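You operate a simulated robot arm through the tools that you are given. There is no shell and no other tool. Be economical: measure what you need, move in short steps, check, and stop when the job is done.

Carry out the task below with a simulated two-armed robot. There is one attempt and no reset: what you move stays moved.

## Task
Take the toner box with the earliest date from the high shelf behind the guard rail and leave it on top of the grey sheets. Take the cap off the blue tube and lay it down on the top of the long grey table. Take the grey box file labelled "blue" from the top of the long grey table and leave it on top of the loose white sheets. Press the green folder button two times. Put one of the paper balls from the fourth middle wire rack shelf from the top on the third corner wire rack shelf from the top. Fetch the red felt pad and set it on the shelf of the small grey table. Any order will do. Set down upright: toner box.

Only the result counts: the job must be done as asked and must still hold three seconds after the hand-in. Knocking over, shifting, dropping, spilling or breaking anything else fails it. A push-on lid holds only when it is set on centred and level and pressed home; a screw cap is set on level and turned clockwise until tight. Flat cloth is picked up by pressing the open fingertips on it (5 to 10 N) and closing them slowly along it; thin cloth reads only 2 to 8 mm in the jaws.

## Robot
Two 6-joint arms with two-finger parallel grippers on one trunk, on a base that drives. Base frame: it is fixed to the floor where the robot stands at the start and does not move with it; the origin is under the middle of the robot, x ahead of it, y to its left, z up. Readings come in mm, degrees, newtons and seconds.
The left shoulder is at the start at [60, 187, 847], the right one opposite. With the tool pointing down near the work surface each hand reaches from about 100 to 600 mm from the robot's upright axis, wherever it stands, measured 20 degrees to its own side. Places, roughly: blue tube [250, 2500, 1000]; green folder button [600, 4900, 1300]; grey box file [250, 4000, 1000]; grey sheets (20x15x5 cm) [-2200, 2300, 500]; loose white sheets (32x24x5 cm) [-3400, 6900, 600]; paper ball (4x4x3 cm) [-900, 6200, 600]; red felt pad (7x5x5 cm) [-6400, 400, 900]; shelf of the small grey table [-2300, 2500, 400]; third corner wire rack shelf [-2000, 8900, 1100]; toner box [750, -250, 1750]. Payload 1.57 kg a hand.
The TCP of each hand is the grasp point between the finger pads, 30 mm short of the fingertips. In the tool frame z runs along the fingers and y along their closing line. Largest opening 110 mm; finger width 24, thickness 12; the body of the gripper, 48 by 112 mm, starts 78 mm behind the TCP.
Orientation is told as [roll, pitch, yaw] about the base's x, y, z axes, in that order, counted from this pose: with the fingers straight down and closing along the base's y, the tool's x points along the base's -x, its y along +y and its z along -z.

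## Interface
- The arms move only by the tool jog_arm. It takes "left_deltas", "right_deltas" or both (then of equal length, played together; a hand with none holds still); each is a list of rows, each a list of 7 numbers: the turn, a rotation vector about the tool's x, y, z in degrees, then the shift along the tool's x, y, z in mm, then the gripper command, from -1 (fully open) to 1 (shut), values between in proportion. In form: [[ax, ay, az, dx, dy, dz, fingers], ...]. A call has 1 to 12 rows; each row shifts and turns the commanded pose from where the row before left it, along the tool's axes as they then stand. A row lasts 0.2 s, in which the tool goes at most 50 mm and 8.6 degrees; a call with a longer step from one row to the next is refused whole, and so is a gripper value outside its range. Where a pose cannot be reached the arm comes as near as it can. A force on the tool above 40 N (or 10 N above the force at the start of the call, whichever is more), or a blocked arm, ends the call early, and 0.2 s more pass. The fingers move at their own pace (about 153 mm/s each) and stop on an object; they squeeze with about 43 N. The grip force told is the motor's: it shows also when the fingers shut on nothing. Time passes only in rows, and 0.2 s behind the last, so rows that do not move let the fingers close. It gives the time, the measured TCP pose, the force on the tool (base axes), the opening and the grip force at its end, in the units of the frame above (readings bear some noise), with the torque about the TCP (base axes, N m) and any sound that the robot's microphone picked up, and new pictures: "pictures" is both (left out), scene, wrist or none (wrist: the cameras of the hands that moved).
- Cameras (640 x 400 px; columns grow to the right, rows downward): "scene" is now at [33.4, -6, 1444.1]; the picture's right is [-0.08, -1.00, 0.00], its down [-0.22, 0.02, -0.98] and it looks along [0.97, -0.08, -0.22] (base axes); focal length 226 px, centre (320, 200). "left" rides on the left gripper at [70, -16, -141] in its tool frame; the picture's right is [0.23, 0.97, 0.00], its down [-0.86, 0.20, -0.48] and it looks along [-0.47, 0.11, 0.88] (tool axes); focal length 222 px, centre (320, 200). "right" rides on the right gripper at [70, 16, -141] in its tool frame; the picture's right is [-0.23, 0.97, 0.00], its down [-0.86, -0.20, -0.48] and it looks along [-0.47, -0.11, 0.88] (tool axes); focal length 222 px, centre (320, 200).
- raise_lower(by): slides the trunk up (or, below 0, down) by that many mm; the arms and the scene camera ride with it, the base frame stays. It gives what a move gives, with no picture.
- drive_base(legs): drives the robot by 1 to 6 legs, each [ahead, left, turn to the left] in mm, mm and degrees, along the robot's own axes; the way and the turn of a leg run together, so that a leg with both is an arc; at most 1500 mm and 180 degrees a leg. The arms and the cameras ride along, it lands a little off, and it stops where it bumps. It gives what a move gives, and a new picture of the scene camera.
- turn_head(pan, tilt): turns the head with the scene camera to pan (to the left, within 86 degrees either way) and tilt (down, from -29 to 69), counted from straight ahead of the robot. It gives what a move gives, and a new picture of the scene camera.
- pixel_to_xyz(camera, pixels): for up to 12 pixels [column, row] of the newest picture of that camera ("zoom" is the newest enlarged one), the place [x, y, z] in the base frame of the surface seen there, good to about 3 mm. No time passes.
- close_up(camera, box): a new picture of the part [left, top, right, bottom] of that camera's present view, enlarged. No time passes.
- job_done(): hands the job in; it is judged then, once.

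Work in short steps. Measure before you move; look again where a grasp or a placing could have gone wrong, and mend it. You have 110 turns and 260 pictures in all, those below and enlarged ones among them. Open the grippers and draw the arms clear of the work before you hand the job in, unless the task says otherwise.

The tools are called after ">>>" as name(argument=value, ...) on one line, values as JSON. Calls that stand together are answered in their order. jog_arm: Moves the arms, as the interface text tells. Its arguments: {"type":"object","properties":{"left_deltas":{"type":"array"},"right_deltas":{"type":"array"},"pictures":{"type":"string","enum":["both","scene","wrist","none"]}},"required":[]} The other tools are called the same way: raise_lower (by) slides the trunk up or down; drive_base (legs) drives the base; turn_head (pan, tilt) turns the head that bears the scene camera; pixel_to_xyz (camera, pixels) gives the place of the surface under pixels of a picture; close_up (camera, box) takes an enlarged picture of a part of a camera's view; job_done () hands the job in.

At the start:

```text
t: 0.0
left_tool_pos: [462.4, 76.5, 999.0]
left_tcp_rot: [-0.1, 0.0, 0.1]
left_wrist_force: [0.4, 0.7, 0.1]
left_wrist_torque: [0.01, -0.01, -0.01]
left_opening: 110.1
left_finger_force: 0.0
right_tool_pos: [444.7, -342.8, 1000.6]
right_tcp_rot: [0.1, 0.0, 0.0]
right_wrist_force: [-0.2, 0.5, 0.3]
right_wrist_torque: [-0.01, -0.05, -0.02]
right_opening: 109.7
right_finger_force: 0.1
trunk travel left (down, up): [-475.0, 515.0]
robot x, y, heading: [2.1, -0.2, 0.0]
head pan, tilt: [-4.7, 12.6]
```

scene: 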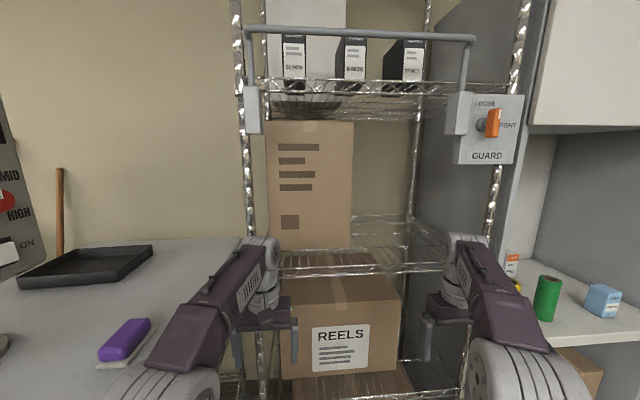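
right: 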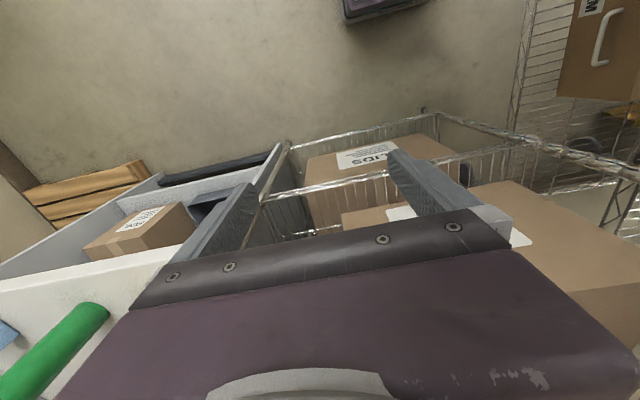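
left: 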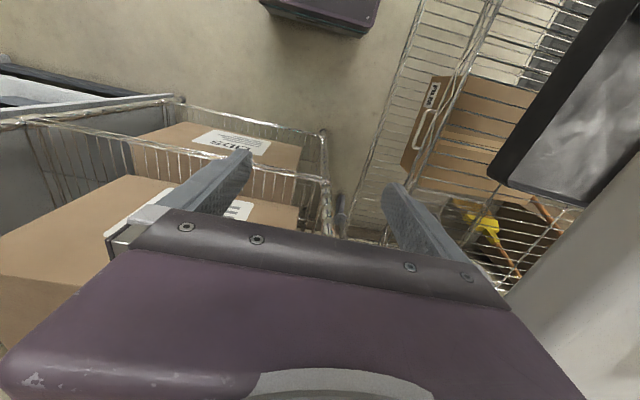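

The scene shows three toner boxes behind a rail (rows 40-80) and a GUARD knob at (490,123). I enlarge both.

>>> close_up(camera="scene", box=[260, 20, 440, 110])

>>> close_up(camera="scene", box=[430, 80, 540, 170])

>>> pixel_to_xyz(camera="scene", pixels=[[293, 60], [354, 60], [411, 60], [360, 35], [250, 100], [470, 60], [490, 123], [320, 90], [300, 100], [480, 155], [290, 38], [410, 43]])

```text
3.56 times, centred on (350, 65) of scene
```

zoom: 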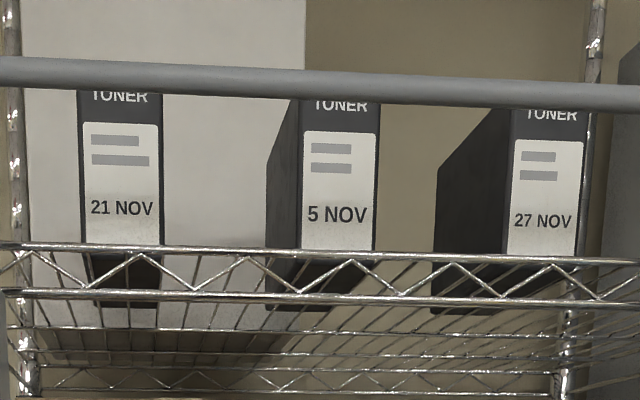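

```text
4.44 times, centred on (485, 125) of scene
```

zoom: 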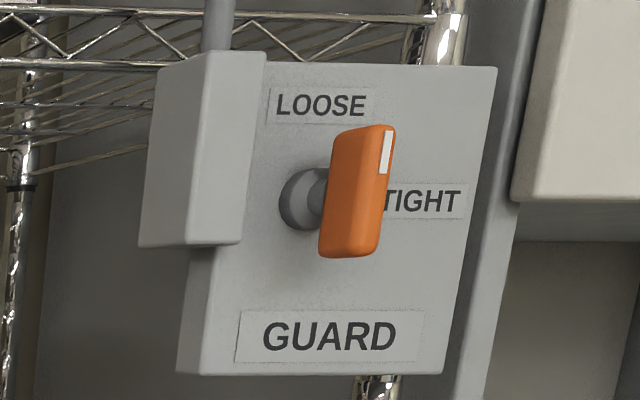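

```text
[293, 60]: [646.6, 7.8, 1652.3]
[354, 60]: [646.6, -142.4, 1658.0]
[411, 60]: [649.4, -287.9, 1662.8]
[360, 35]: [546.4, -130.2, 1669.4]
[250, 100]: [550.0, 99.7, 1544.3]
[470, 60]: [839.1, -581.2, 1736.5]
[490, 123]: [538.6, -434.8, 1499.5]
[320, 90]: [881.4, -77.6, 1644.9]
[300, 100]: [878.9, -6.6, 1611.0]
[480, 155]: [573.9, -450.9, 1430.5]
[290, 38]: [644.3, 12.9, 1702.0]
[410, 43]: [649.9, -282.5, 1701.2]
```

Earliest is 5 NOV (middle, y≈-142); the knob's mark points up to LOOSE. I back off a bit and raise the trunk to look over the rail.

>>> drive_base(legs=[[-150, 0, 0]])

>>> raise_lower(by=510)

>>> turn_head(pan=-8, tilt=20)

```text
t: 1.4
left_tool_pos: [312.1, 76.6, 1000.0]
left_tcp_rot: [0.0, -0.1, 0.1]
left_wrist_force: [0.1, 0.3, -0.7]
left_wrist_torque: [-0.01, -0.05, -0.04]
left_opening: 110.1
left_finger_force: 0.1
right_tool_pos: [294.3, -342.5, 1000.3]
right_tcp_rot: [0.0, -0.1, 0.1]
right_wrist_force: [-0.8, 0.0, 0.2]
right_wrist_torque: [-0.01, -0.06, -0.03]
right_opening: 110.2
right_finger_force: 0.0
trunk travel left (down, up): [-475.0, 515.0]
robot x, y, heading: [-148.6, 1.9, 0.2]
head pan, tilt: [-4.7, 12.6]
```

scene: 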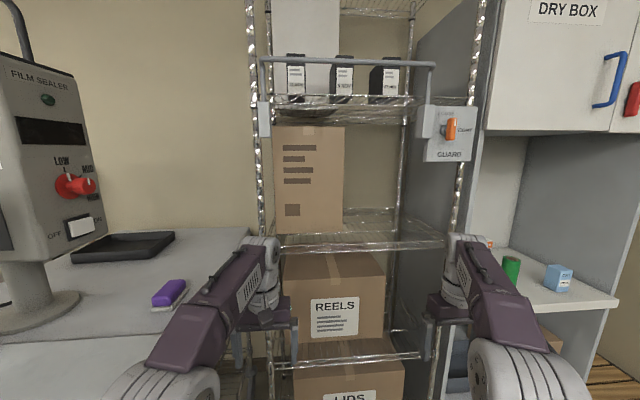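

```text
refused: 510 is not a number from -400 to 400
```

```text
t: 2.1
left_tool_pos: [312.5, 78.2, 1000.3]
left_tcp_rot: [0.0, 0.0, 0.1]
left_wrist_force: [-0.1, 0.2, 0.2]
left_wrist_torque: [0.03, -0.01, 0.02]
left_opening: 109.9
left_finger_force: 0.1
right_tool_pos: [295.6, -342.5, 998.8]
right_tcp_rot: [0.1, 0.0, 0.0]
right_wrist_force: [0.2, -0.4, 0.0]
right_wrist_torque: [-0.02, 0.0, 0.05]
right_opening: 110.1
right_finger_force: 0.1
trunk travel left (down, up): [-475.0, 515.0]
robot x, y, heading: [-150.4, 2.3, -0.1]
head pan, tilt: [-8.0, 20.0]
```

scene: 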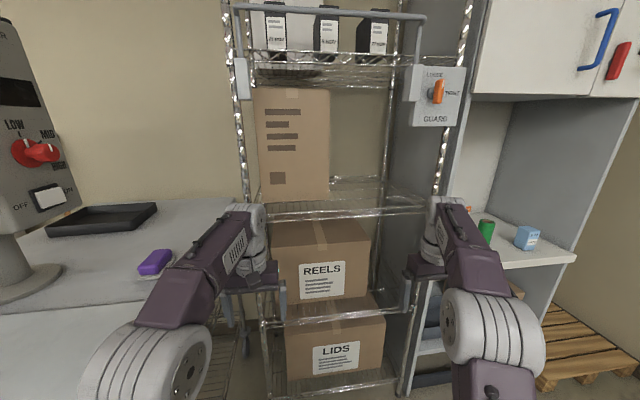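

Raising by 400 then 110.

>>> raise_lower(by=400)

>>> raise_lower(by=110)

>>> turn_head(pan=-8, tilt=18)

```text
t: 5.9
left_tool_pos: [311.5, 78.3, 1400.5]
left_tcp_rot: [0.0, 0.0, 0.1]
left_wrist_force: [0.4, 0.0, 0.3]
left_wrist_torque: [-0.01, 0.01, -0.01]
left_opening: 110.2
left_finger_force: 0.1
right_tool_pos: [295.9, -343.2, 1399.0]
right_tcp_rot: [0.0, 0.1, 0.1]
right_wrist_force: [-0.1, 0.1, 1.2]
right_wrist_torque: [0.0, 0.04, 0.0]
right_opening: 109.7
right_finger_force: 0.0
trunk travel left (down, up): [-875.0, 115.0]
robot x, y, heading: [-152.5, -3.3, 0.2]
head pan, tilt: [-8.0, 20.0]
```

```text
t: 7.3
left_tool_pos: [312.2, 77.7, 1509.9]
left_tcp_rot: [0.0, -0.1, 0.1]
left_wrist_force: [0.4, 0.0, 0.3]
left_wrist_torque: [-0.01, -0.02, 0.0]
left_opening: 110.2
left_finger_force: 0.1
right_tool_pos: [296.1, -342.5, 1509.4]
right_tcp_rot: [0.0, 0.0, 0.1]
right_wrist_force: [0.8, 0.3, -0.4]
right_wrist_torque: [-0.02, -0.02, 0.03]
right_opening: 109.7
right_finger_force: 0.0
trunk travel left (down, up): [-985.0, 5.0]
robot x, y, heading: [-151.5, -0.3, 0.1]
head pan, tilt: [-8.0, 20.0]
```

```text
t: 7.9
left_tool_pos: [311.3, 78.0, 1510.6]
left_tcp_rot: [0.1, -0.1, 0.2]
left_wrist_force: [0.8, -0.4, 0.8]
left_wrist_torque: [0.03, 0.02, -0.04]
left_opening: 110.0
left_finger_force: 0.1
right_tool_pos: [295.4, -343.2, 1509.9]
right_tcp_rot: [0.0, 0.0, 0.1]
right_wrist_force: [0.1, 0.8, -0.5]
right_wrist_torque: [-0.01, -0.01, -0.02]
right_opening: 110.1
right_finger_force: 0.1
trunk travel left (down, up): [-985.0, 5.0]
robot x, y, heading: [-148.5, -2.1, -0.0]
head pan, tilt: [-8.0, 18.0]
```

scene: 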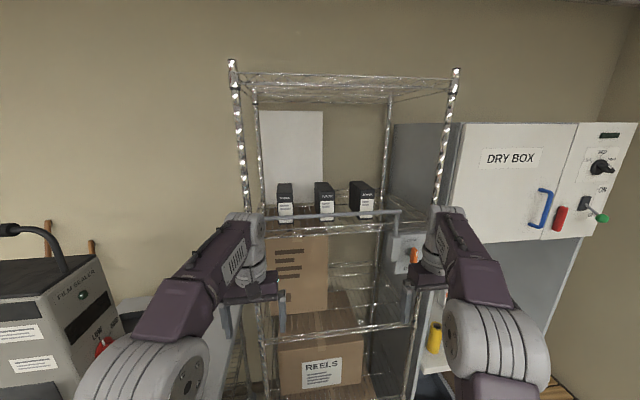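

The box tops are visible at rows 183-190. I enlarge and measure them.

>>> close_up(camera="scene", box=[250, 160, 410, 260])

>>> pixel_to_xyz(camera="scene", pixels=[[327, 189], [317, 184], [333, 193], [317, 193], [328, 184], [327, 206], [365, 189], [285, 189], [330, 215], [330, 75], [327, 219], [398, 217]])

```text
4.00 times, centred on (330, 210) of scene
```

zoom: 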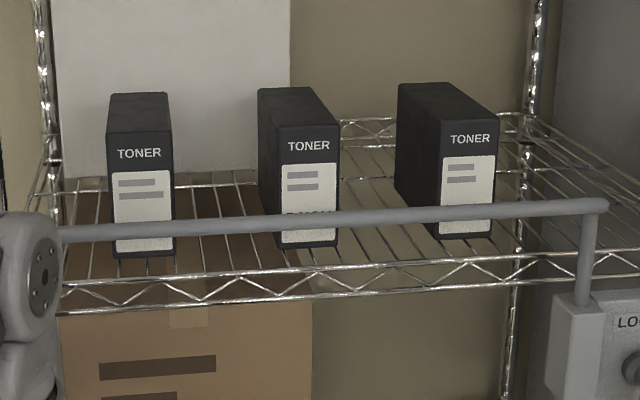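

```text
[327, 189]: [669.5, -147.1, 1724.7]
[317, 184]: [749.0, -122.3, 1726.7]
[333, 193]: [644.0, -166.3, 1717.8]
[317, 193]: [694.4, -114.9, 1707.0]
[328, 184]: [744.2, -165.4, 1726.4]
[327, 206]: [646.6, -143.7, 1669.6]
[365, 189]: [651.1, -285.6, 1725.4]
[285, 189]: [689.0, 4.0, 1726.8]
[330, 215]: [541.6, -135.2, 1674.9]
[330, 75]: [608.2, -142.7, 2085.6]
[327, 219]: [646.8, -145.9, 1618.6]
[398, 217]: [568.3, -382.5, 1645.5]
```

Box 5 NOV: x 645–765, y −168…−115, top 1727; rail top ≈1685. I pitch the right hand ~40° below horizontal, bring it to y≈−142, and retract the left arm.

>>> jog_arm(right_deltas=[[0, -8.33, 0, 0, 0, 0, -1], [0, -8.33, 0, 0, 0, 0, -1], [0, -8.33, 0, 0, 0, 0, -1], [0, -8.33, 0, 0, 0, 0, -1], [0, -8.33, 0, 0, 0, 0, -1], [0, -8.35, 0, 0, 0, 0, -1], [0, 0, 0, -23, 33.3, -19.3, -1], [0, 0, 0, -23, 33.3, -19.3, -1], [0, 0, 0, -23, 33.3, -19.3, -1], [0, 0, 0, -23, 33.3, -19.3, -1], [0, 0, 0, -23, 33.3, -19.3, -1], [0, 0, 0, -23, 33.3, -19.3, -1]], left_deltas=[[0, 0, 0, 40, 0, 0, -1], [0, 0, 0, 40, 0, 0, -1], [0, 0, 0, 40, 0, 0, -1], [0, 0, 0, 40, 0, 0, -1], [0, 0, 0, 40, 0, 0, -1], [0, 0, 0, 20, 0, 0, -1], [0, 0, 0, 0, 0, 0, -1], [0, 0, 0, 0, 0, 0, -1], [0, 0, 0, 0, 0, 0, -1], [0, 0, 0, 0, 0, 0, -1], [0, 0, 0, 0, 0, 0, -1], [0, 0, 0, 0, 0, 0, -1]], pictures="none")

```text
t: 10.5
left_tool_pos: [93.4, 77.4, 1506.8]
left_tcp_rot: [0.0, 0.0, 0.1]
left_wrist_force: [0.0, -0.3, 0.7]
left_wrist_torque: [-0.01, -0.02, 0.04]
left_opening: 110.1
left_finger_force: 0.1
right_tool_pos: [293.5, -140.6, 1694.1]
right_tcp_rot: [-0.1, -50.0, 0.1]
right_wrist_force: [0.7, 0.0, -0.2]
right_wrist_torque: [-0.02, 0.01, 0.0]
right_opening: 110.0
right_finger_force: 0.1
trunk travel left (down, up): [-985.0, 5.0]
robot x, y, heading: [-147.5, 2.6, 0.2]
head pan, tilt: [-8.0, 18.0]
```

Raise to ~1770 and extend 110 mm, then drive forward 200 mm.

>>> jog_arm(right_deltas=[[0, 0, 0, -29, 0, -24.4, -1], [0, 0, 0, -29, 0, -24.4, -1], [0, 0, 0, -24, 0, 28, -1], [0, 0, 0, -24, 0, 28, -1], [0, 0, 0, -24, 0, 28, -1]], pictures="none")

>>> drive_base(legs=[[200, 0, 0]])

```text
t: 11.7
left_tool_pos: [93.9, 76.3, 1507.1]
left_tcp_rot: [0.1, -0.1, 0.1]
left_wrist_force: [-0.4, 0.1, 0.0]
left_wrist_torque: [0.01, 0.0, 0.01]
left_opening: 109.9
left_finger_force: 0.2
right_tool_pos: [385.4, -145.3, 1753.9]
right_tcp_rot: [0.1, -50.0, 0.1]
right_wrist_force: [-0.6, 0.8, -0.6]
right_wrist_torque: [-0.01, -0.02, -0.02]
right_opening: 110.1
right_finger_force: 0.0
right hand out of reach, approached as far as the arm can: row 5
trunk travel left (down, up): [-985.0, 5.0]
robot x, y, heading: [-145.5, 1.0, 0.3]
head pan, tilt: [-8.0, 18.0]
```

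```text
t: 13.3
left_tool_pos: [290.2, 77.4, 1508.1]
left_tcp_rot: [0.0, -0.2, 0.3]
left_wrist_force: [-0.3, -0.3, 0.1]
left_wrist_torque: [-0.02, -0.05, -0.02]
left_opening: 110.1
left_finger_force: 0.0
right_tool_pos: [580.0, -142.3, 1757.2]
right_tcp_rot: [0.0, -50.3, 0.2]
right_wrist_force: [-0.5, 0.8, 1.3]
right_wrist_torque: [0.03, -0.02, 0.0]
right_opening: 109.9
right_finger_force: 0.1
trunk travel left (down, up): [-985.0, 5.0]
robot x, y, heading: [56.1, 1.2, 0.2]
head pan, tilt: [-8.0, 18.0]
```

scene: 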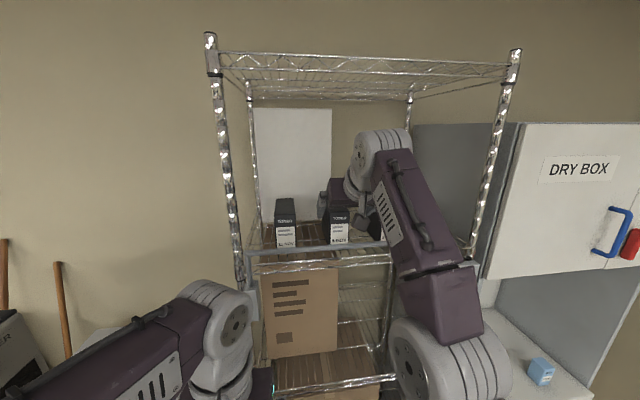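

TCP at (580,−142,1757), clear above. I drive 110 mm further so the fingers are above the box.

>>> drive_base(legs=[[115, 0, 0]])

```text
t: 14.6
left_tool_pos: [402.5, 78.0, 1508.5]
left_tcp_rot: [-0.1, -0.4, 0.2]
left_wrist_force: [-0.4, -0.7, 0.2]
left_wrist_torque: [0.0, -0.09, 0.02]
left_opening: 110.0
left_finger_force: 0.0
right_tool_pos: [692.2, -143.2, 1759.3]
right_tcp_rot: [0.0, -50.5, 0.2]
right_wrist_force: [-1.4, -1.1, -0.1]
right_wrist_torque: [0.02, -0.02, 0.0]
right_opening: 110.0
right_finger_force: 0.0
trunk travel left (down, up): [-985.0, 5.0]
robot x, y, heading: [168.4, -2.7, 0.4]
head pan, tilt: [-8.0, 18.0]
```

scene: 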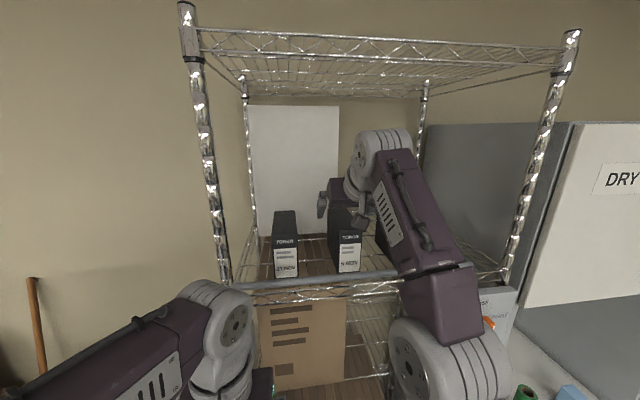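

I check the alignment with an enlarged view before descending.

>>> close_up(camera="scene", box=[260, 120, 420, 300])

>>> close_up(camera="right", box=[0, 0, 640, 400])

>>> pixel_to_xyz(camera="scene", pixels=[[343, 238], [359, 238], [349, 255], [285, 245]])

```text
2.22 times, centred on (340, 210) of scene
```

zoom: 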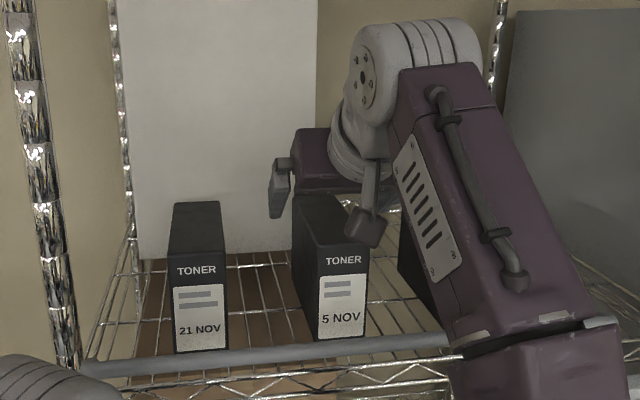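

```text
1.00 times, centred on (320, 200) of right (not enlarged: the box is as wide or as high as the picture)
```

zoom: 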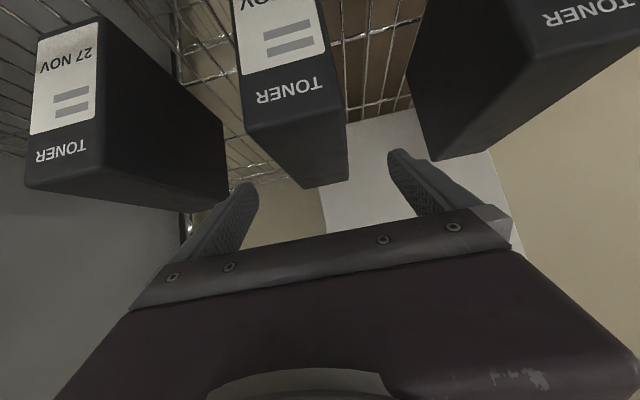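

```text
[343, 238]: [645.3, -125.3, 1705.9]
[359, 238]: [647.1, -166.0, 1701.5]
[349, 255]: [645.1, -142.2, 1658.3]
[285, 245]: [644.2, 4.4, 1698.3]
```

Aligned with 5 NOV (y −143). Descend 78 mm and close.

>>> jog_arm(right_deltas=[[0, 0, 0, 20, 0, 16.7, -1], [0, 0, 0, 20, 0, 16.7, -1], [0, 0, 0, 20, 0, 16.7, -1], [0, 0, 0, 0, 0, 0, 0.3], [0, 0, 0, 0, 0, 0, 1], [0, 0, 0, 0, 0, 0, 1]], pictures="both")

```text
t: 16.0
left_tool_pos: [411.8, 78.9, 1508.1]
left_tcp_rot: [0.1, 0.0, 0.4]
left_wrist_force: [0.6, 0.7, 0.2]
left_wrist_torque: [0.0, 0.01, -0.03]
left_opening: 110.0
left_finger_force: 0.1
right_tool_pos: [703.8, -143.4, 1675.8]
right_tcp_rot: [-0.1, -50.3, 0.1]
right_wrist_force: [1.8, -0.6, 3.7]
right_wrist_torque: [0.02, -0.73, 0.04]
right_opening: 58.2
right_finger_force: 43.2
trunk travel left (down, up): [-985.0, 5.0]
robot x, y, heading: [170.6, 1.3, 0.3]
head pan, tilt: [-8.0, 18.0]
```

scene: 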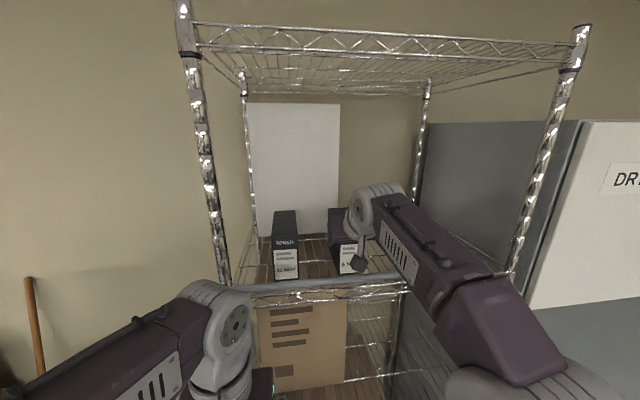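
right: 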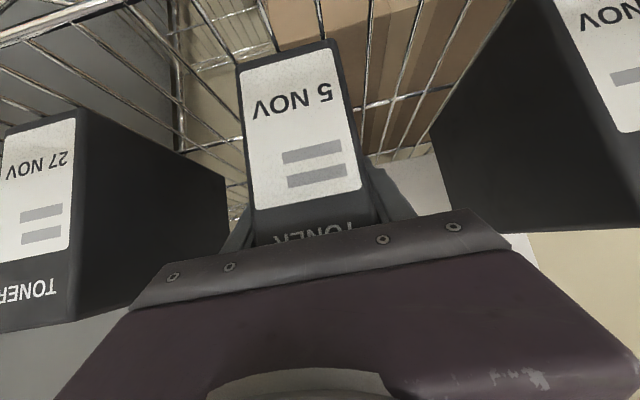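

Gripped (58 mm). Lift: up 115 while drawing back 60.

>>> jog_arm(right_deltas=[[0, 0, 0, -19, 0, -16, 1], [0, 0, 0, -19, 0, -16, 1], [0, 0, 0, -10, 0, -32, 1], [0, 0, 0, -10, 0, -32, 1], [0, 0, 0, -10, 0, -32, 1]], pictures="scene")

```text
t: 17.2
left_tool_pos: [413.3, 76.0, 1507.1]
left_tcp_rot: [0.0, 0.0, 0.3]
left_wrist_force: [-0.2, -0.2, -0.2]
left_wrist_torque: [0.0, 0.01, 0.01]
left_opening: 109.9
left_finger_force: 0.1
right_tool_pos: [657.5, -144.5, 1782.7]
right_tcp_rot: [0.0, -49.9, 0.3]
right_wrist_force: [0.0, 0.3, -3.7]
right_wrist_torque: [-0.02, 0.09, 0.01]
right_opening: 58.0
right_finger_force: 42.6
right hand out of reach, approached as far as the arm can: row 4, 5
trunk travel left (down, up): [-985.0, 5.0]
robot x, y, heading: [170.8, 0.4, 0.4]
head pan, tilt: [-8.0, 18.0]
```

scene: 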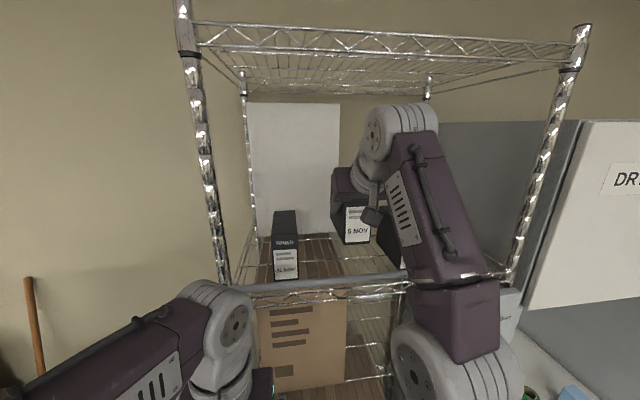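

I measure the box's bottom edge against the rail.

>>> close_up(camera="scene", box=[300, 160, 420, 300])

>>> pixel_to_xyz(camera="scene", pixels=[[357, 240], [350, 242], [350, 280], [330, 281], [275, 276]])

```text
2.86 times, centred on (360, 230) of scene
```

zoom: 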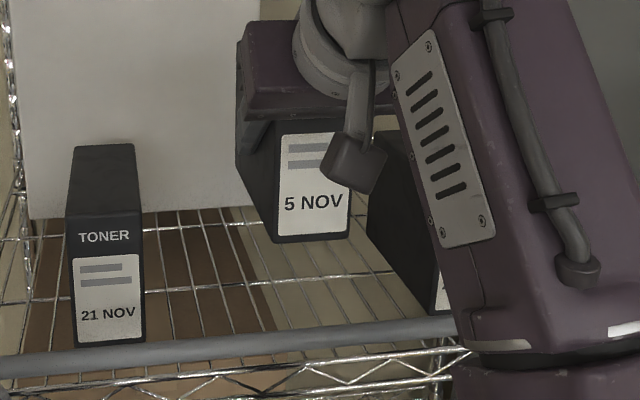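

```text
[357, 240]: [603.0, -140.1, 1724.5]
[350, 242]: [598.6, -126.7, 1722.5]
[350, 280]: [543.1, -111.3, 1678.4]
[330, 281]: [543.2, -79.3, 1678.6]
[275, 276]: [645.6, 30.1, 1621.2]
```

Bottom at z≈1720, 35 mm above the rail. Back out 700 mm.

>>> drive_base(legs=[[-750, 0, 0]])

>>> turn_head(pan=80, tilt=25)

```text
t: 21.3
left_tool_pos: [-342.6, 75.0, 1506.3]
left_tcp_rot: [0.0, 0.1, 0.1]
left_wrist_force: [0.8, 0.3, -0.1]
left_wrist_torque: [0.02, 0.04, -0.01]
left_opening: 110.2
left_finger_force: 0.0
right_tool_pos: [-98.2, -146.9, 1781.6]
right_tcp_rot: [0.1, -49.9, 0.1]
right_wrist_force: [0.3, 0.3, -4.7]
right_wrist_torque: [0.01, 0.09, 0.01]
right_opening: 58.1
right_finger_force: 43.1
trunk travel left (down, up): [-985.0, 5.0]
robot x, y, heading: [-587.7, 0.9, -0.1]
head pan, tilt: [-8.0, 18.0]
```

scene: 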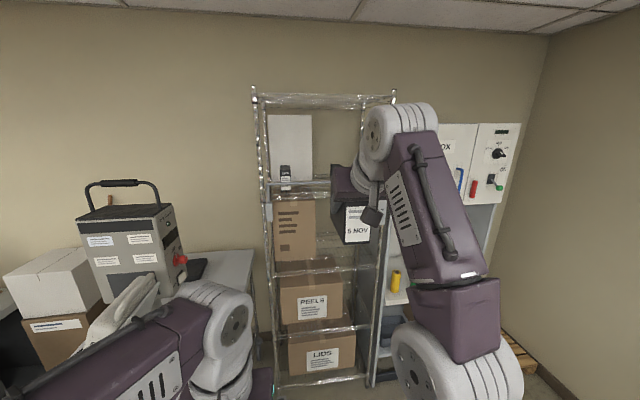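

```text
t: 22.9
left_tool_pos: [-345.3, 74.9, 1508.1]
left_tcp_rot: [0.1, -0.1, 0.1]
left_wrist_force: [-0.1, -0.1, 0.6]
left_wrist_torque: [-0.01, 0.0, 0.02]
left_opening: 110.1
left_finger_force: 0.1
right_tool_pos: [-100.5, -146.2, 1782.9]
right_tcp_rot: [0.0, -50.0, 0.1]
right_wrist_force: [-0.5, 0.1, -4.6]
right_wrist_torque: [0.01, 0.07, 0.03]
right_opening: 58.0
right_finger_force: 42.6
trunk travel left (down, up): [-985.0, 5.0]
robot x, y, heading: [-591.2, -2.1, 0.2]
head pan, tilt: [80.0, 25.0]
```

scene: 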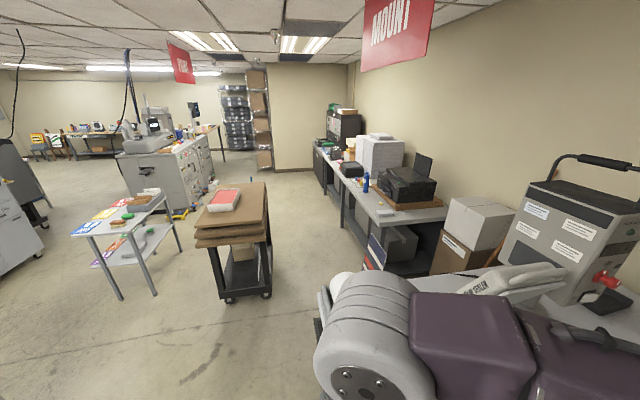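

Good overview of the room. I enlarge the middle and the long table and measure landmarks.

>>> close_up(camera="scene", box=[60, 170, 280, 310])

>>> close_up(camera="scene", box=[300, 90, 460, 240])

>>> pixel_to_xyz(camera="scene", pixels=[[110, 220], [130, 245], [120, 299], [182, 249], [230, 220], [225, 303], [265, 297], [366, 182], [350, 140], [385, 263], [320, 190], [180, 150]])

```text
2.86 times, centred on (170, 240) of scene
```

zoom: 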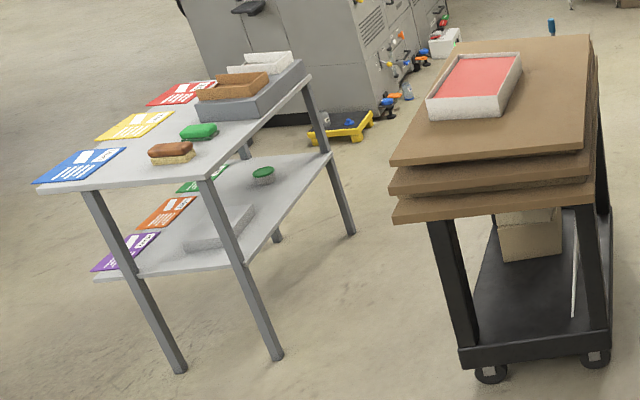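

```text
2.67 times, centred on (380, 165) of scene
```

zoom: 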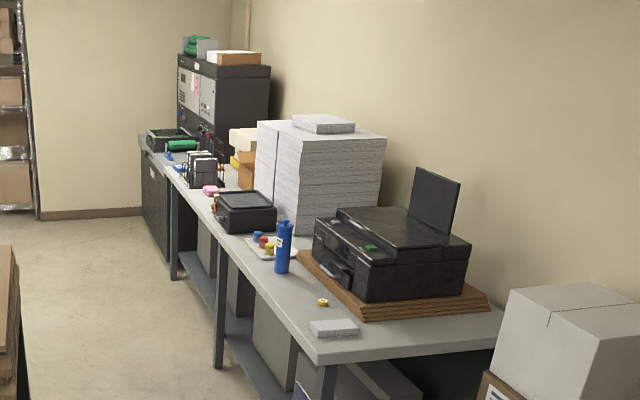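

```text
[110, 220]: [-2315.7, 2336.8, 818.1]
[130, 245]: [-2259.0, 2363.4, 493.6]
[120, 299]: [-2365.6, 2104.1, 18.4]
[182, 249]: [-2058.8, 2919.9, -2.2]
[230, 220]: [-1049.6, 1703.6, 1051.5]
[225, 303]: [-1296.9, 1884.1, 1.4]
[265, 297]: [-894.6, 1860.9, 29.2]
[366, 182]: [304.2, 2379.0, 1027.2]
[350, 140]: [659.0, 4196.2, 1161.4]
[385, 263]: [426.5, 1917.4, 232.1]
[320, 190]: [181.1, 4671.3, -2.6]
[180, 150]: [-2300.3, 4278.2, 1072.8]
```

Sheets lie on the small table's shelf (≈[-2259,2363,494]). I back off, turn left to face +y, and move left, then look.

>>> drive_base(legs=[[-400, 0, 0], [0, 0, 90], [0, 1200, 0], [500, 0, 0]])

>>> raise_lower(by=-400)

>>> turn_head(pan=5, tilt=25)

```text
t: 33.8
left_tool_pos: [-2102.7, 225.0, 1507.5]
left_tcp_rot: [-0.2, -0.1, 92.2]
left_wrist_force: [-0.1, 0.2, 0.1]
left_wrist_torque: [-0.02, -0.04, 0.03]
left_opening: 110.3
left_finger_force: 0.0
right_tool_pos: [-1893.1, 477.1, 1784.7]
right_tcp_rot: [-0.3, -49.9, 92.3]
right_wrist_force: [-1.0, 0.1, -5.1]
right_wrist_torque: [-0.12, -0.04, -0.04]
right_opening: 58.0
right_finger_force: 42.9
trunk travel left (down, up): [-985.0, 5.0]
robot x, y, heading: [-2016.6, -15.6, 91.9]
head pan, tilt: [80.0, 25.0]
stopped in leg 3: the robot was blocked; the commanded pose is now the measured one
```

scene: 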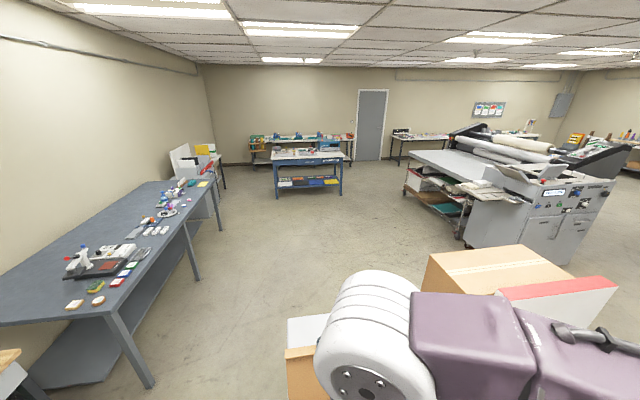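

```text
t: 37.9
left_tool_pos: [-2092.2, 227.6, 1284.3]
left_tcp_rot: [0.4, 0.0, 92.1]
left_wrist_force: [-1.1, -0.6, 0.0]
left_wrist_torque: [-0.01, -0.08, -0.01]
left_opening: 110.0
left_finger_force: 0.1
right_tool_pos: [-1878.6, 480.8, 1560.3]
right_tcp_rot: [0.6, -49.8, 91.7]
right_wrist_force: [-0.2, -0.2, -4.3]
right_wrist_torque: [-0.08, -0.06, -0.05]
right_opening: 57.7
right_finger_force: 43.5
trunk travel left (down, up): [-761.0, 229.0]
robot x, y, heading: [-2014.2, -10.9, 92.0]
head pan, tilt: [80.0, 25.0]
stopped: the arm was blocked; the commanded pose is now the measured one
```

```text
t: 39.3
left_tool_pos: [-2093.1, 227.7, 1285.3]
left_tcp_rot: [0.2, -0.1, 92.1]
left_wrist_force: [0.4, 0.0, -0.9]
left_wrist_torque: [0.0, -0.02, -0.01]
left_opening: 109.8
left_finger_force: 0.0
right_tool_pos: [-1880.8, 481.4, 1561.0]
right_tcp_rot: [0.4, -50.0, 91.7]
right_wrist_force: [0.1, -0.5, -4.5]
right_wrist_torque: [-0.08, 0.02, -0.02]
right_opening: 58.0
right_finger_force: 42.5
trunk travel left (down, up): [-761.0, 229.0]
robot x, y, heading: [-2016.1, -8.4, 92.2]
head pan, tilt: [5.0, 25.0]
```

scene: 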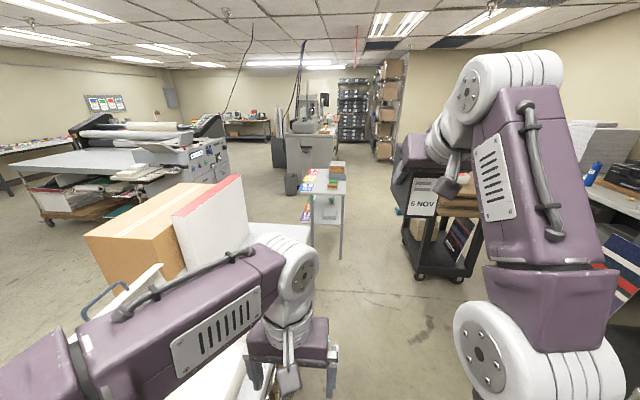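

I bumped something on the left (boxes, a flat surface). I lift the trunk again and look left-down to see it.

>>> raise_lower(by=200)

>>> turn_head(pan=55, tilt=45)

```text
t: 41.5
left_tool_pos: [-2093.9, 228.1, 1482.4]
left_tcp_rot: [0.2, 0.0, 92.1]
left_wrist_force: [-0.5, 0.2, 0.0]
left_wrist_torque: [-0.02, -0.05, 0.01]
left_opening: 110.0
left_finger_force: 0.1
right_tool_pos: [-1881.3, 482.1, 1757.3]
right_tcp_rot: [0.4, -49.9, 91.8]
right_wrist_force: [0.7, -0.2, -4.5]
right_wrist_torque: [-0.11, 0.0, -0.02]
right_opening: 58.0
right_finger_force: 42.9
trunk travel left (down, up): [-961.0, 29.0]
robot x, y, heading: [-2017.1, -12.3, 92.2]
head pan, tilt: [5.0, 25.0]
```

```text
t: 42.7
left_tool_pos: [-2094.9, 229.0, 1482.0]
left_tcp_rot: [0.3, 0.0, 92.1]
left_wrist_force: [-0.3, -0.2, -1.0]
left_wrist_torque: [0.03, -0.02, 0.02]
left_opening: 109.8
left_finger_force: 0.0
right_tool_pos: [-1881.5, 481.4, 1758.6]
right_tcp_rot: [0.5, -49.9, 91.9]
right_wrist_force: [-0.5, 0.3, -5.1]
right_wrist_torque: [-0.11, 0.02, 0.0]
right_opening: 58.0
right_finger_force: 42.8
trunk travel left (down, up): [-961.0, 29.0]
robot x, y, heading: [-2011.5, -11.7, 91.8]
head pan, tilt: [55.0, 45.0]
```

scene: 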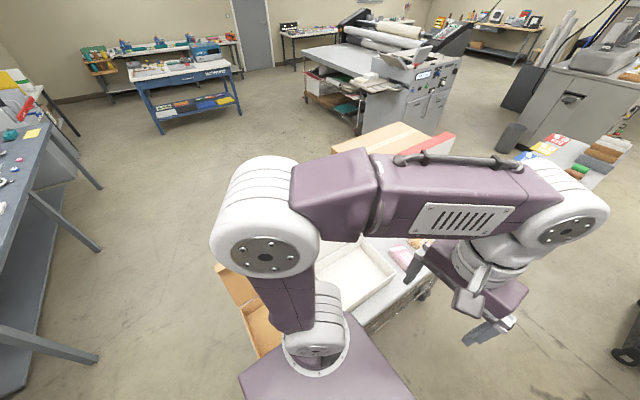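

A cart stands right beside me under the left elbow. I strafe right away from it and look.

>>> drive_base(legs=[[0, -350, 0]])

>>> close_up(camera="scene", box=[160, 160, 480, 360])

```text
t: 45.0
left_tool_pos: [-1743.8, 243.5, 1482.0]
left_tcp_rot: [0.0, -0.1, 92.7]
left_wrist_force: [-0.1, 0.3, -0.4]
left_wrist_torque: [0.01, -0.04, -0.01]
left_opening: 109.8
left_finger_force: 0.1
right_tool_pos: [-1533.4, 496.9, 1758.6]
right_tcp_rot: [0.3, -50.0, 92.6]
right_wrist_force: [-0.6, 0.2, -4.0]
right_wrist_torque: [-0.11, -0.01, -0.06]
right_opening: 57.7
right_finger_force: 43.2
trunk travel left (down, up): [-961.0, 29.0]
robot x, y, heading: [-1655.7, 3.5, 92.7]
head pan, tilt: [55.0, 45.0]
```

scene: 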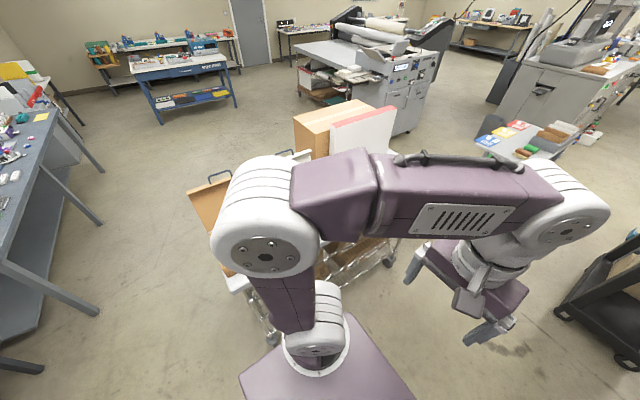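

```text
2.00 times, centred on (320, 260) of scene
```

zoom: 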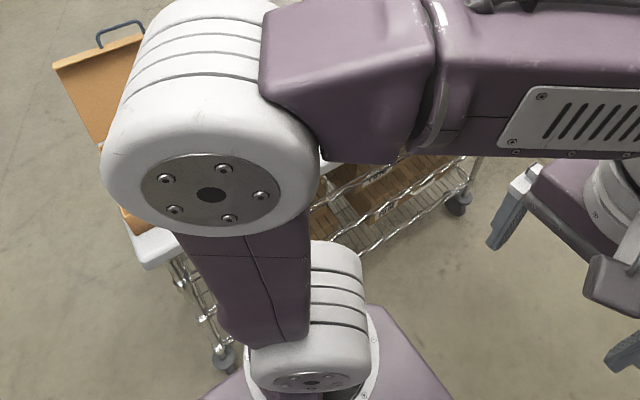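

The cart appears undisturbed. I look ahead toward the small table.

>>> turn_head(pan=18, tilt=30)

>>> pixel_to_xyz(camera="scene", pixels=[[200, 250], [160, 250], [330, 300], [420, 290]])

```text
t: 46.0
left_tool_pos: [-1738.1, 243.5, 1482.6]
left_tcp_rot: [0.4, 0.0, 92.7]
left_wrist_force: [0.6, -0.3, 0.1]
left_wrist_torque: [0.0, -0.02, -0.01]
left_opening: 110.1
left_finger_force: 0.0
right_tool_pos: [-1528.4, 498.3, 1758.0]
right_tcp_rot: [0.5, -49.9, 92.3]
right_wrist_force: [0.1, 0.5, -4.4]
right_wrist_torque: [-0.07, 0.03, 0.01]
right_opening: 58.2
right_finger_force: 43.0
trunk travel left (down, up): [-961.0, 29.0]
robot x, y, heading: [-1658.6, 4.4, 92.7]
head pan, tilt: [18.0, 30.0]
```

scene: 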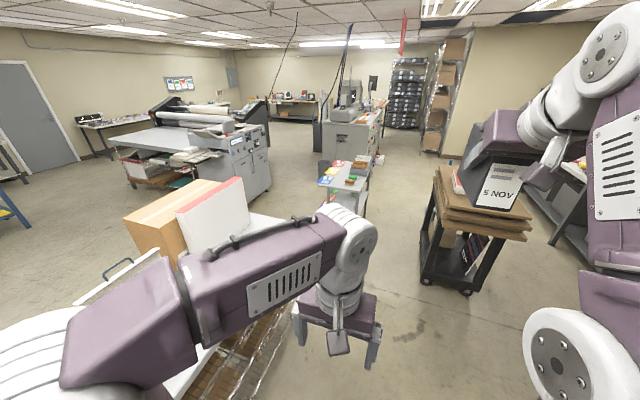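

```text
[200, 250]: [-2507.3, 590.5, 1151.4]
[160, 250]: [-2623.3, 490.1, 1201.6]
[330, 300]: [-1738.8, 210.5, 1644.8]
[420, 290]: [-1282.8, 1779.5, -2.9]
```

I drive ahead 1000 and then shift left to the south end of the small table, staying high.

>>> drive_base(legs=[[1150, 0, -2.5], [0, 520, 0]])

>>> turn_head(pan=0, tilt=45)

```text
t: 54.0
left_tool_pos: [-2147.6, 1401.5, 1482.7]
left_tcp_rot: [0.0, -0.2, 98.0]
left_wrist_force: [-0.7, -1.1, -0.5]
left_wrist_torque: [0.06, -0.03, 0.02]
left_opening: 110.0
left_finger_force: 0.1
right_tool_pos: [-1963.8, 1673.5, 1760.8]
right_tcp_rot: [0.1, -50.1, 98.1]
right_wrist_force: [0.4, -1.0, -4.2]
right_wrist_torque: [-0.08, -0.03, -0.07]
right_opening: 58.0
right_finger_force: 43.2
trunk travel left (down, up): [-961.0, 29.0]
robot x, y, heading: [-2039.2, 1181.5, 98.1]
head pan, tilt: [18.0, 30.0]
stopped in leg 2: the robot was blocked; the commanded pose is now the measured one
```

scene: 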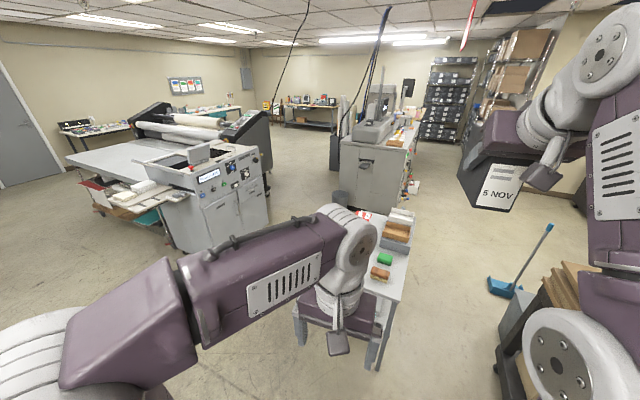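

```text
t: 54.9
left_tool_pos: [-2141.5, 1406.3, 1482.6]
left_tcp_rot: [0.2, 0.0, 98.1]
left_wrist_force: [0.3, -0.5, 0.2]
left_wrist_torque: [-0.01, -0.01, 0.02]
left_opening: 110.0
left_finger_force: 0.1
right_tool_pos: [-1956.9, 1679.2, 1759.8]
right_tcp_rot: [0.4, -49.9, 97.8]
right_wrist_force: [0.1, -0.1, -3.8]
right_wrist_torque: [-0.07, -0.02, -0.02]
right_opening: 57.9
right_finger_force: 43.2
trunk travel left (down, up): [-961.0, 29.0]
robot x, y, heading: [-2039.6, 1177.2, 98.0]
head pan, tilt: [0.0, 45.0]
```

scene: 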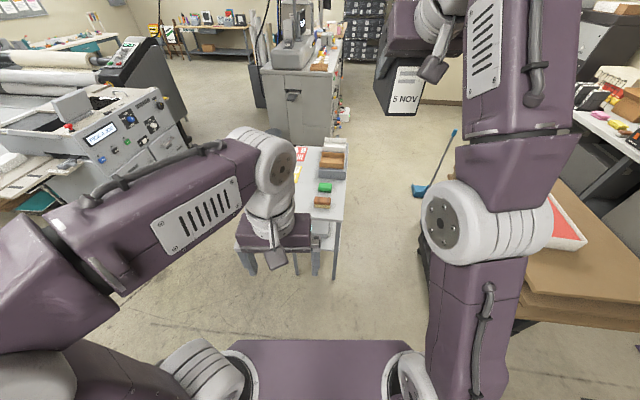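

Blocked on the left again (turned to 98°). I look to the left-back at the base.

>>> turn_head(pan=86, tilt=45)

>>> pixel_to_xyz(camera="scene", pixels=[[100, 200], [150, 250], [100, 300], [200, 200], [60, 250], [20, 320]])

```text
t: 56.5
left_tool_pos: [-2142.2, 1408.1, 1482.7]
left_tcp_rot: [0.2, 0.1, 98.1]
left_wrist_force: [-0.6, -0.1, 0.2]
left_wrist_torque: [0.0, -0.02, 0.02]
left_opening: 109.9
left_finger_force: 0.0
right_tool_pos: [-1956.6, 1681.1, 1757.7]
right_tcp_rot: [0.5, -49.8, 97.7]
right_wrist_force: [-0.1, -0.9, -4.7]
right_wrist_torque: [-0.09, -0.01, -0.01]
right_opening: 57.9
right_finger_force: 42.7
trunk travel left (down, up): [-961.0, 29.0]
robot x, y, heading: [-2038.8, 1177.9, 98.1]
head pan, tilt: [85.9, 45.0]
```

scene: 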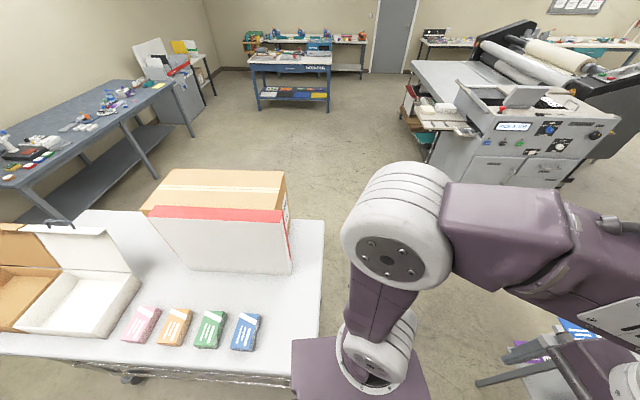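

```text
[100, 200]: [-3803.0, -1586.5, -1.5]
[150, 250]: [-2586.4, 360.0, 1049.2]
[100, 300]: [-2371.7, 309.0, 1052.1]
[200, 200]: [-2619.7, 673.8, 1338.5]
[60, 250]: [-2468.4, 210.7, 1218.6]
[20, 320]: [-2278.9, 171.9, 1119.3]
```

Nothing displaced; the cart's NE corner blocks the base. I look at the table again and measure its corners, legs and sheets.

>>> drive_base(legs=[[250, -50, -8]])

>>> turn_head(pan=12, tilt=50)

```text
t: 58.3
left_tool_pos: [-2076.6, 1673.3, 1484.0]
left_tcp_rot: [0.1, -0.3, 90.1]
left_wrist_force: [0.1, 0.8, 0.7]
left_wrist_torque: [0.02, -0.02, 0.01]
left_opening: 110.0
left_finger_force: 0.1
right_tool_pos: [-1853.6, 1917.0, 1761.4]
right_tcp_rot: [0.5, -50.1, 89.8]
right_wrist_force: [0.6, -1.1, -4.4]
right_wrist_torque: [-0.06, -0.01, 0.02]
right_opening: 57.9
right_finger_force: 43.0
trunk travel left (down, up): [-961.0, 29.0]
robot x, y, heading: [-2003.9, 1433.6, 89.9]
head pan, tilt: [85.9, 45.0]
```

scene: 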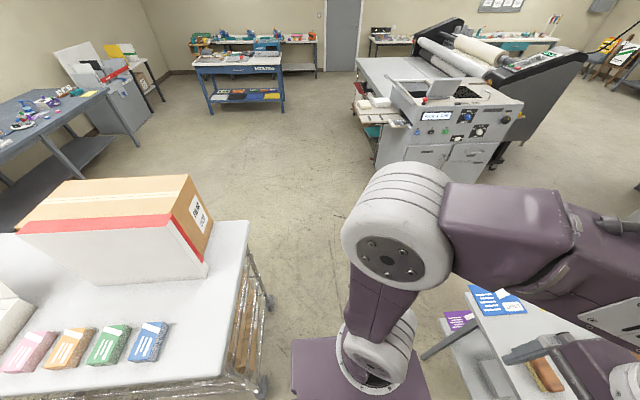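

```text
t: 59.8
left_tool_pos: [-2076.4, 1678.8, 1482.2]
left_tcp_rot: [0.2, -0.1, 90.1]
left_wrist_force: [0.1, -0.3, -0.7]
left_wrist_torque: [-0.01, 0.03, 0.07]
left_opening: 110.2
left_finger_force: 0.0
right_tool_pos: [-1855.3, 1923.3, 1758.8]
right_tcp_rot: [0.5, -50.0, 89.8]
right_wrist_force: [-0.3, 0.4, -5.3]
right_wrist_torque: [-0.06, 0.0, 0.0]
right_opening: 57.9
right_finger_force: 43.0
trunk travel left (down, up): [-961.0, 29.0]
robot x, y, heading: [-2005.6, 1435.4, 90.2]
head pan, tilt: [12.0, 50.0]
```

scene: 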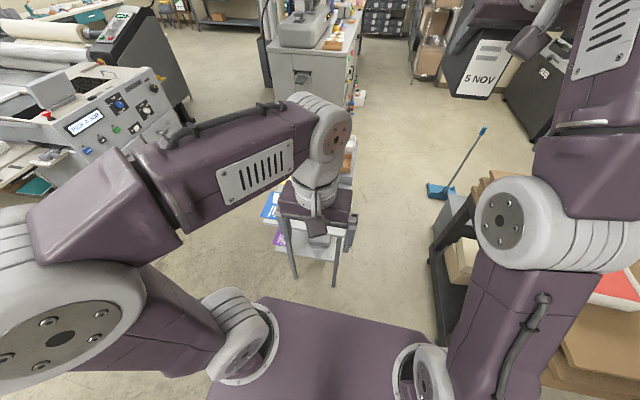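

Left arm hides the table; I shift it left 250 mm and measure.

>>> jog_arm(left_deltas=[[0, 0, 0, 0, 45, 0, -1], [0, 0, 0, 0, 45, 0, -1], [0, 0, 0, 0, 45, 0, -1], [0, 0, 0, 0, 45, 0, -1], [0, 0, 0, 0, 45, 0, -1]], pictures="scene")

>>> close_up(camera="scene", box=[240, 150, 400, 300])

```text
t: 61.0
left_tool_pos: [-2299.8, 1693.2, 1484.7]
left_tcp_rot: [0.1, 0.1, 90.1]
left_wrist_force: [0.5, -0.1, -0.6]
left_wrist_torque: [0.0, 0.0, 0.0]
left_opening: 109.7
left_finger_force: 0.1
left hand out of reach, approached as far as the arm can: row 1, 2
right_tool_pos: [-1858.3, 1925.7, 1758.0]
right_tcp_rot: [0.2, -49.7, 90.0]
right_wrist_force: [-0.3, 0.2, -4.8]
right_wrist_torque: [-0.09, -0.01, 0.02]
right_opening: 58.0
right_finger_force: 43.0
trunk travel left (down, up): [-961.0, 29.0]
robot x, y, heading: [-2003.3, 1435.1, 90.0]
head pan, tilt: [12.0, 50.0]
```

scene: 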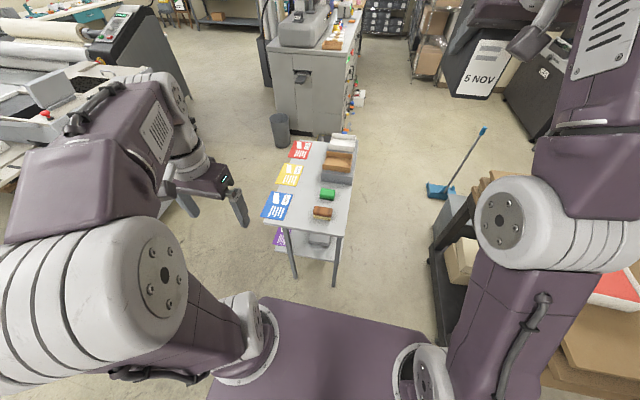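

```text
2.67 times, centred on (320, 225) of scene
```

zoom: 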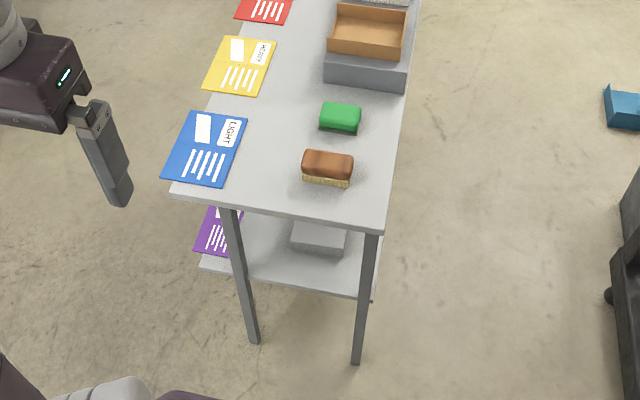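

Sheets visible at zoom (320,240). Measuring.

>>> pixel_to_xyz(camera="zoom", pixels=[[318, 238], [295, 245], [342, 252], [292, 222], [350, 232], [205, 260], [375, 290], [180, 185], [380, 220], [253, 340], [358, 358], [405, 80]])

>>> pixel_to_xyz(camera="scene", pixels=[[327, 194], [322, 212], [338, 170], [350, 200]])

```text
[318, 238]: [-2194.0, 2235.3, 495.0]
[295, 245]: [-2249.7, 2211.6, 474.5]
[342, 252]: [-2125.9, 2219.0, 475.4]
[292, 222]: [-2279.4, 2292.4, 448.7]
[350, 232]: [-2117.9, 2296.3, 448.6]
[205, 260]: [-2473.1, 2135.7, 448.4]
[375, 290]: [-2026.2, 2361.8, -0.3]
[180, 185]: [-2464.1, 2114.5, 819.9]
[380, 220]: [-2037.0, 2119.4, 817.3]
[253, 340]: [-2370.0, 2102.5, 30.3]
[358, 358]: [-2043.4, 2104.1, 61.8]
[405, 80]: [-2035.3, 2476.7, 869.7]
```

```text
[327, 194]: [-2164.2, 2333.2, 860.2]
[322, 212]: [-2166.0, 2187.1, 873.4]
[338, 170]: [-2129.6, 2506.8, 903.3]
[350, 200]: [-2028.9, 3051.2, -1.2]
```

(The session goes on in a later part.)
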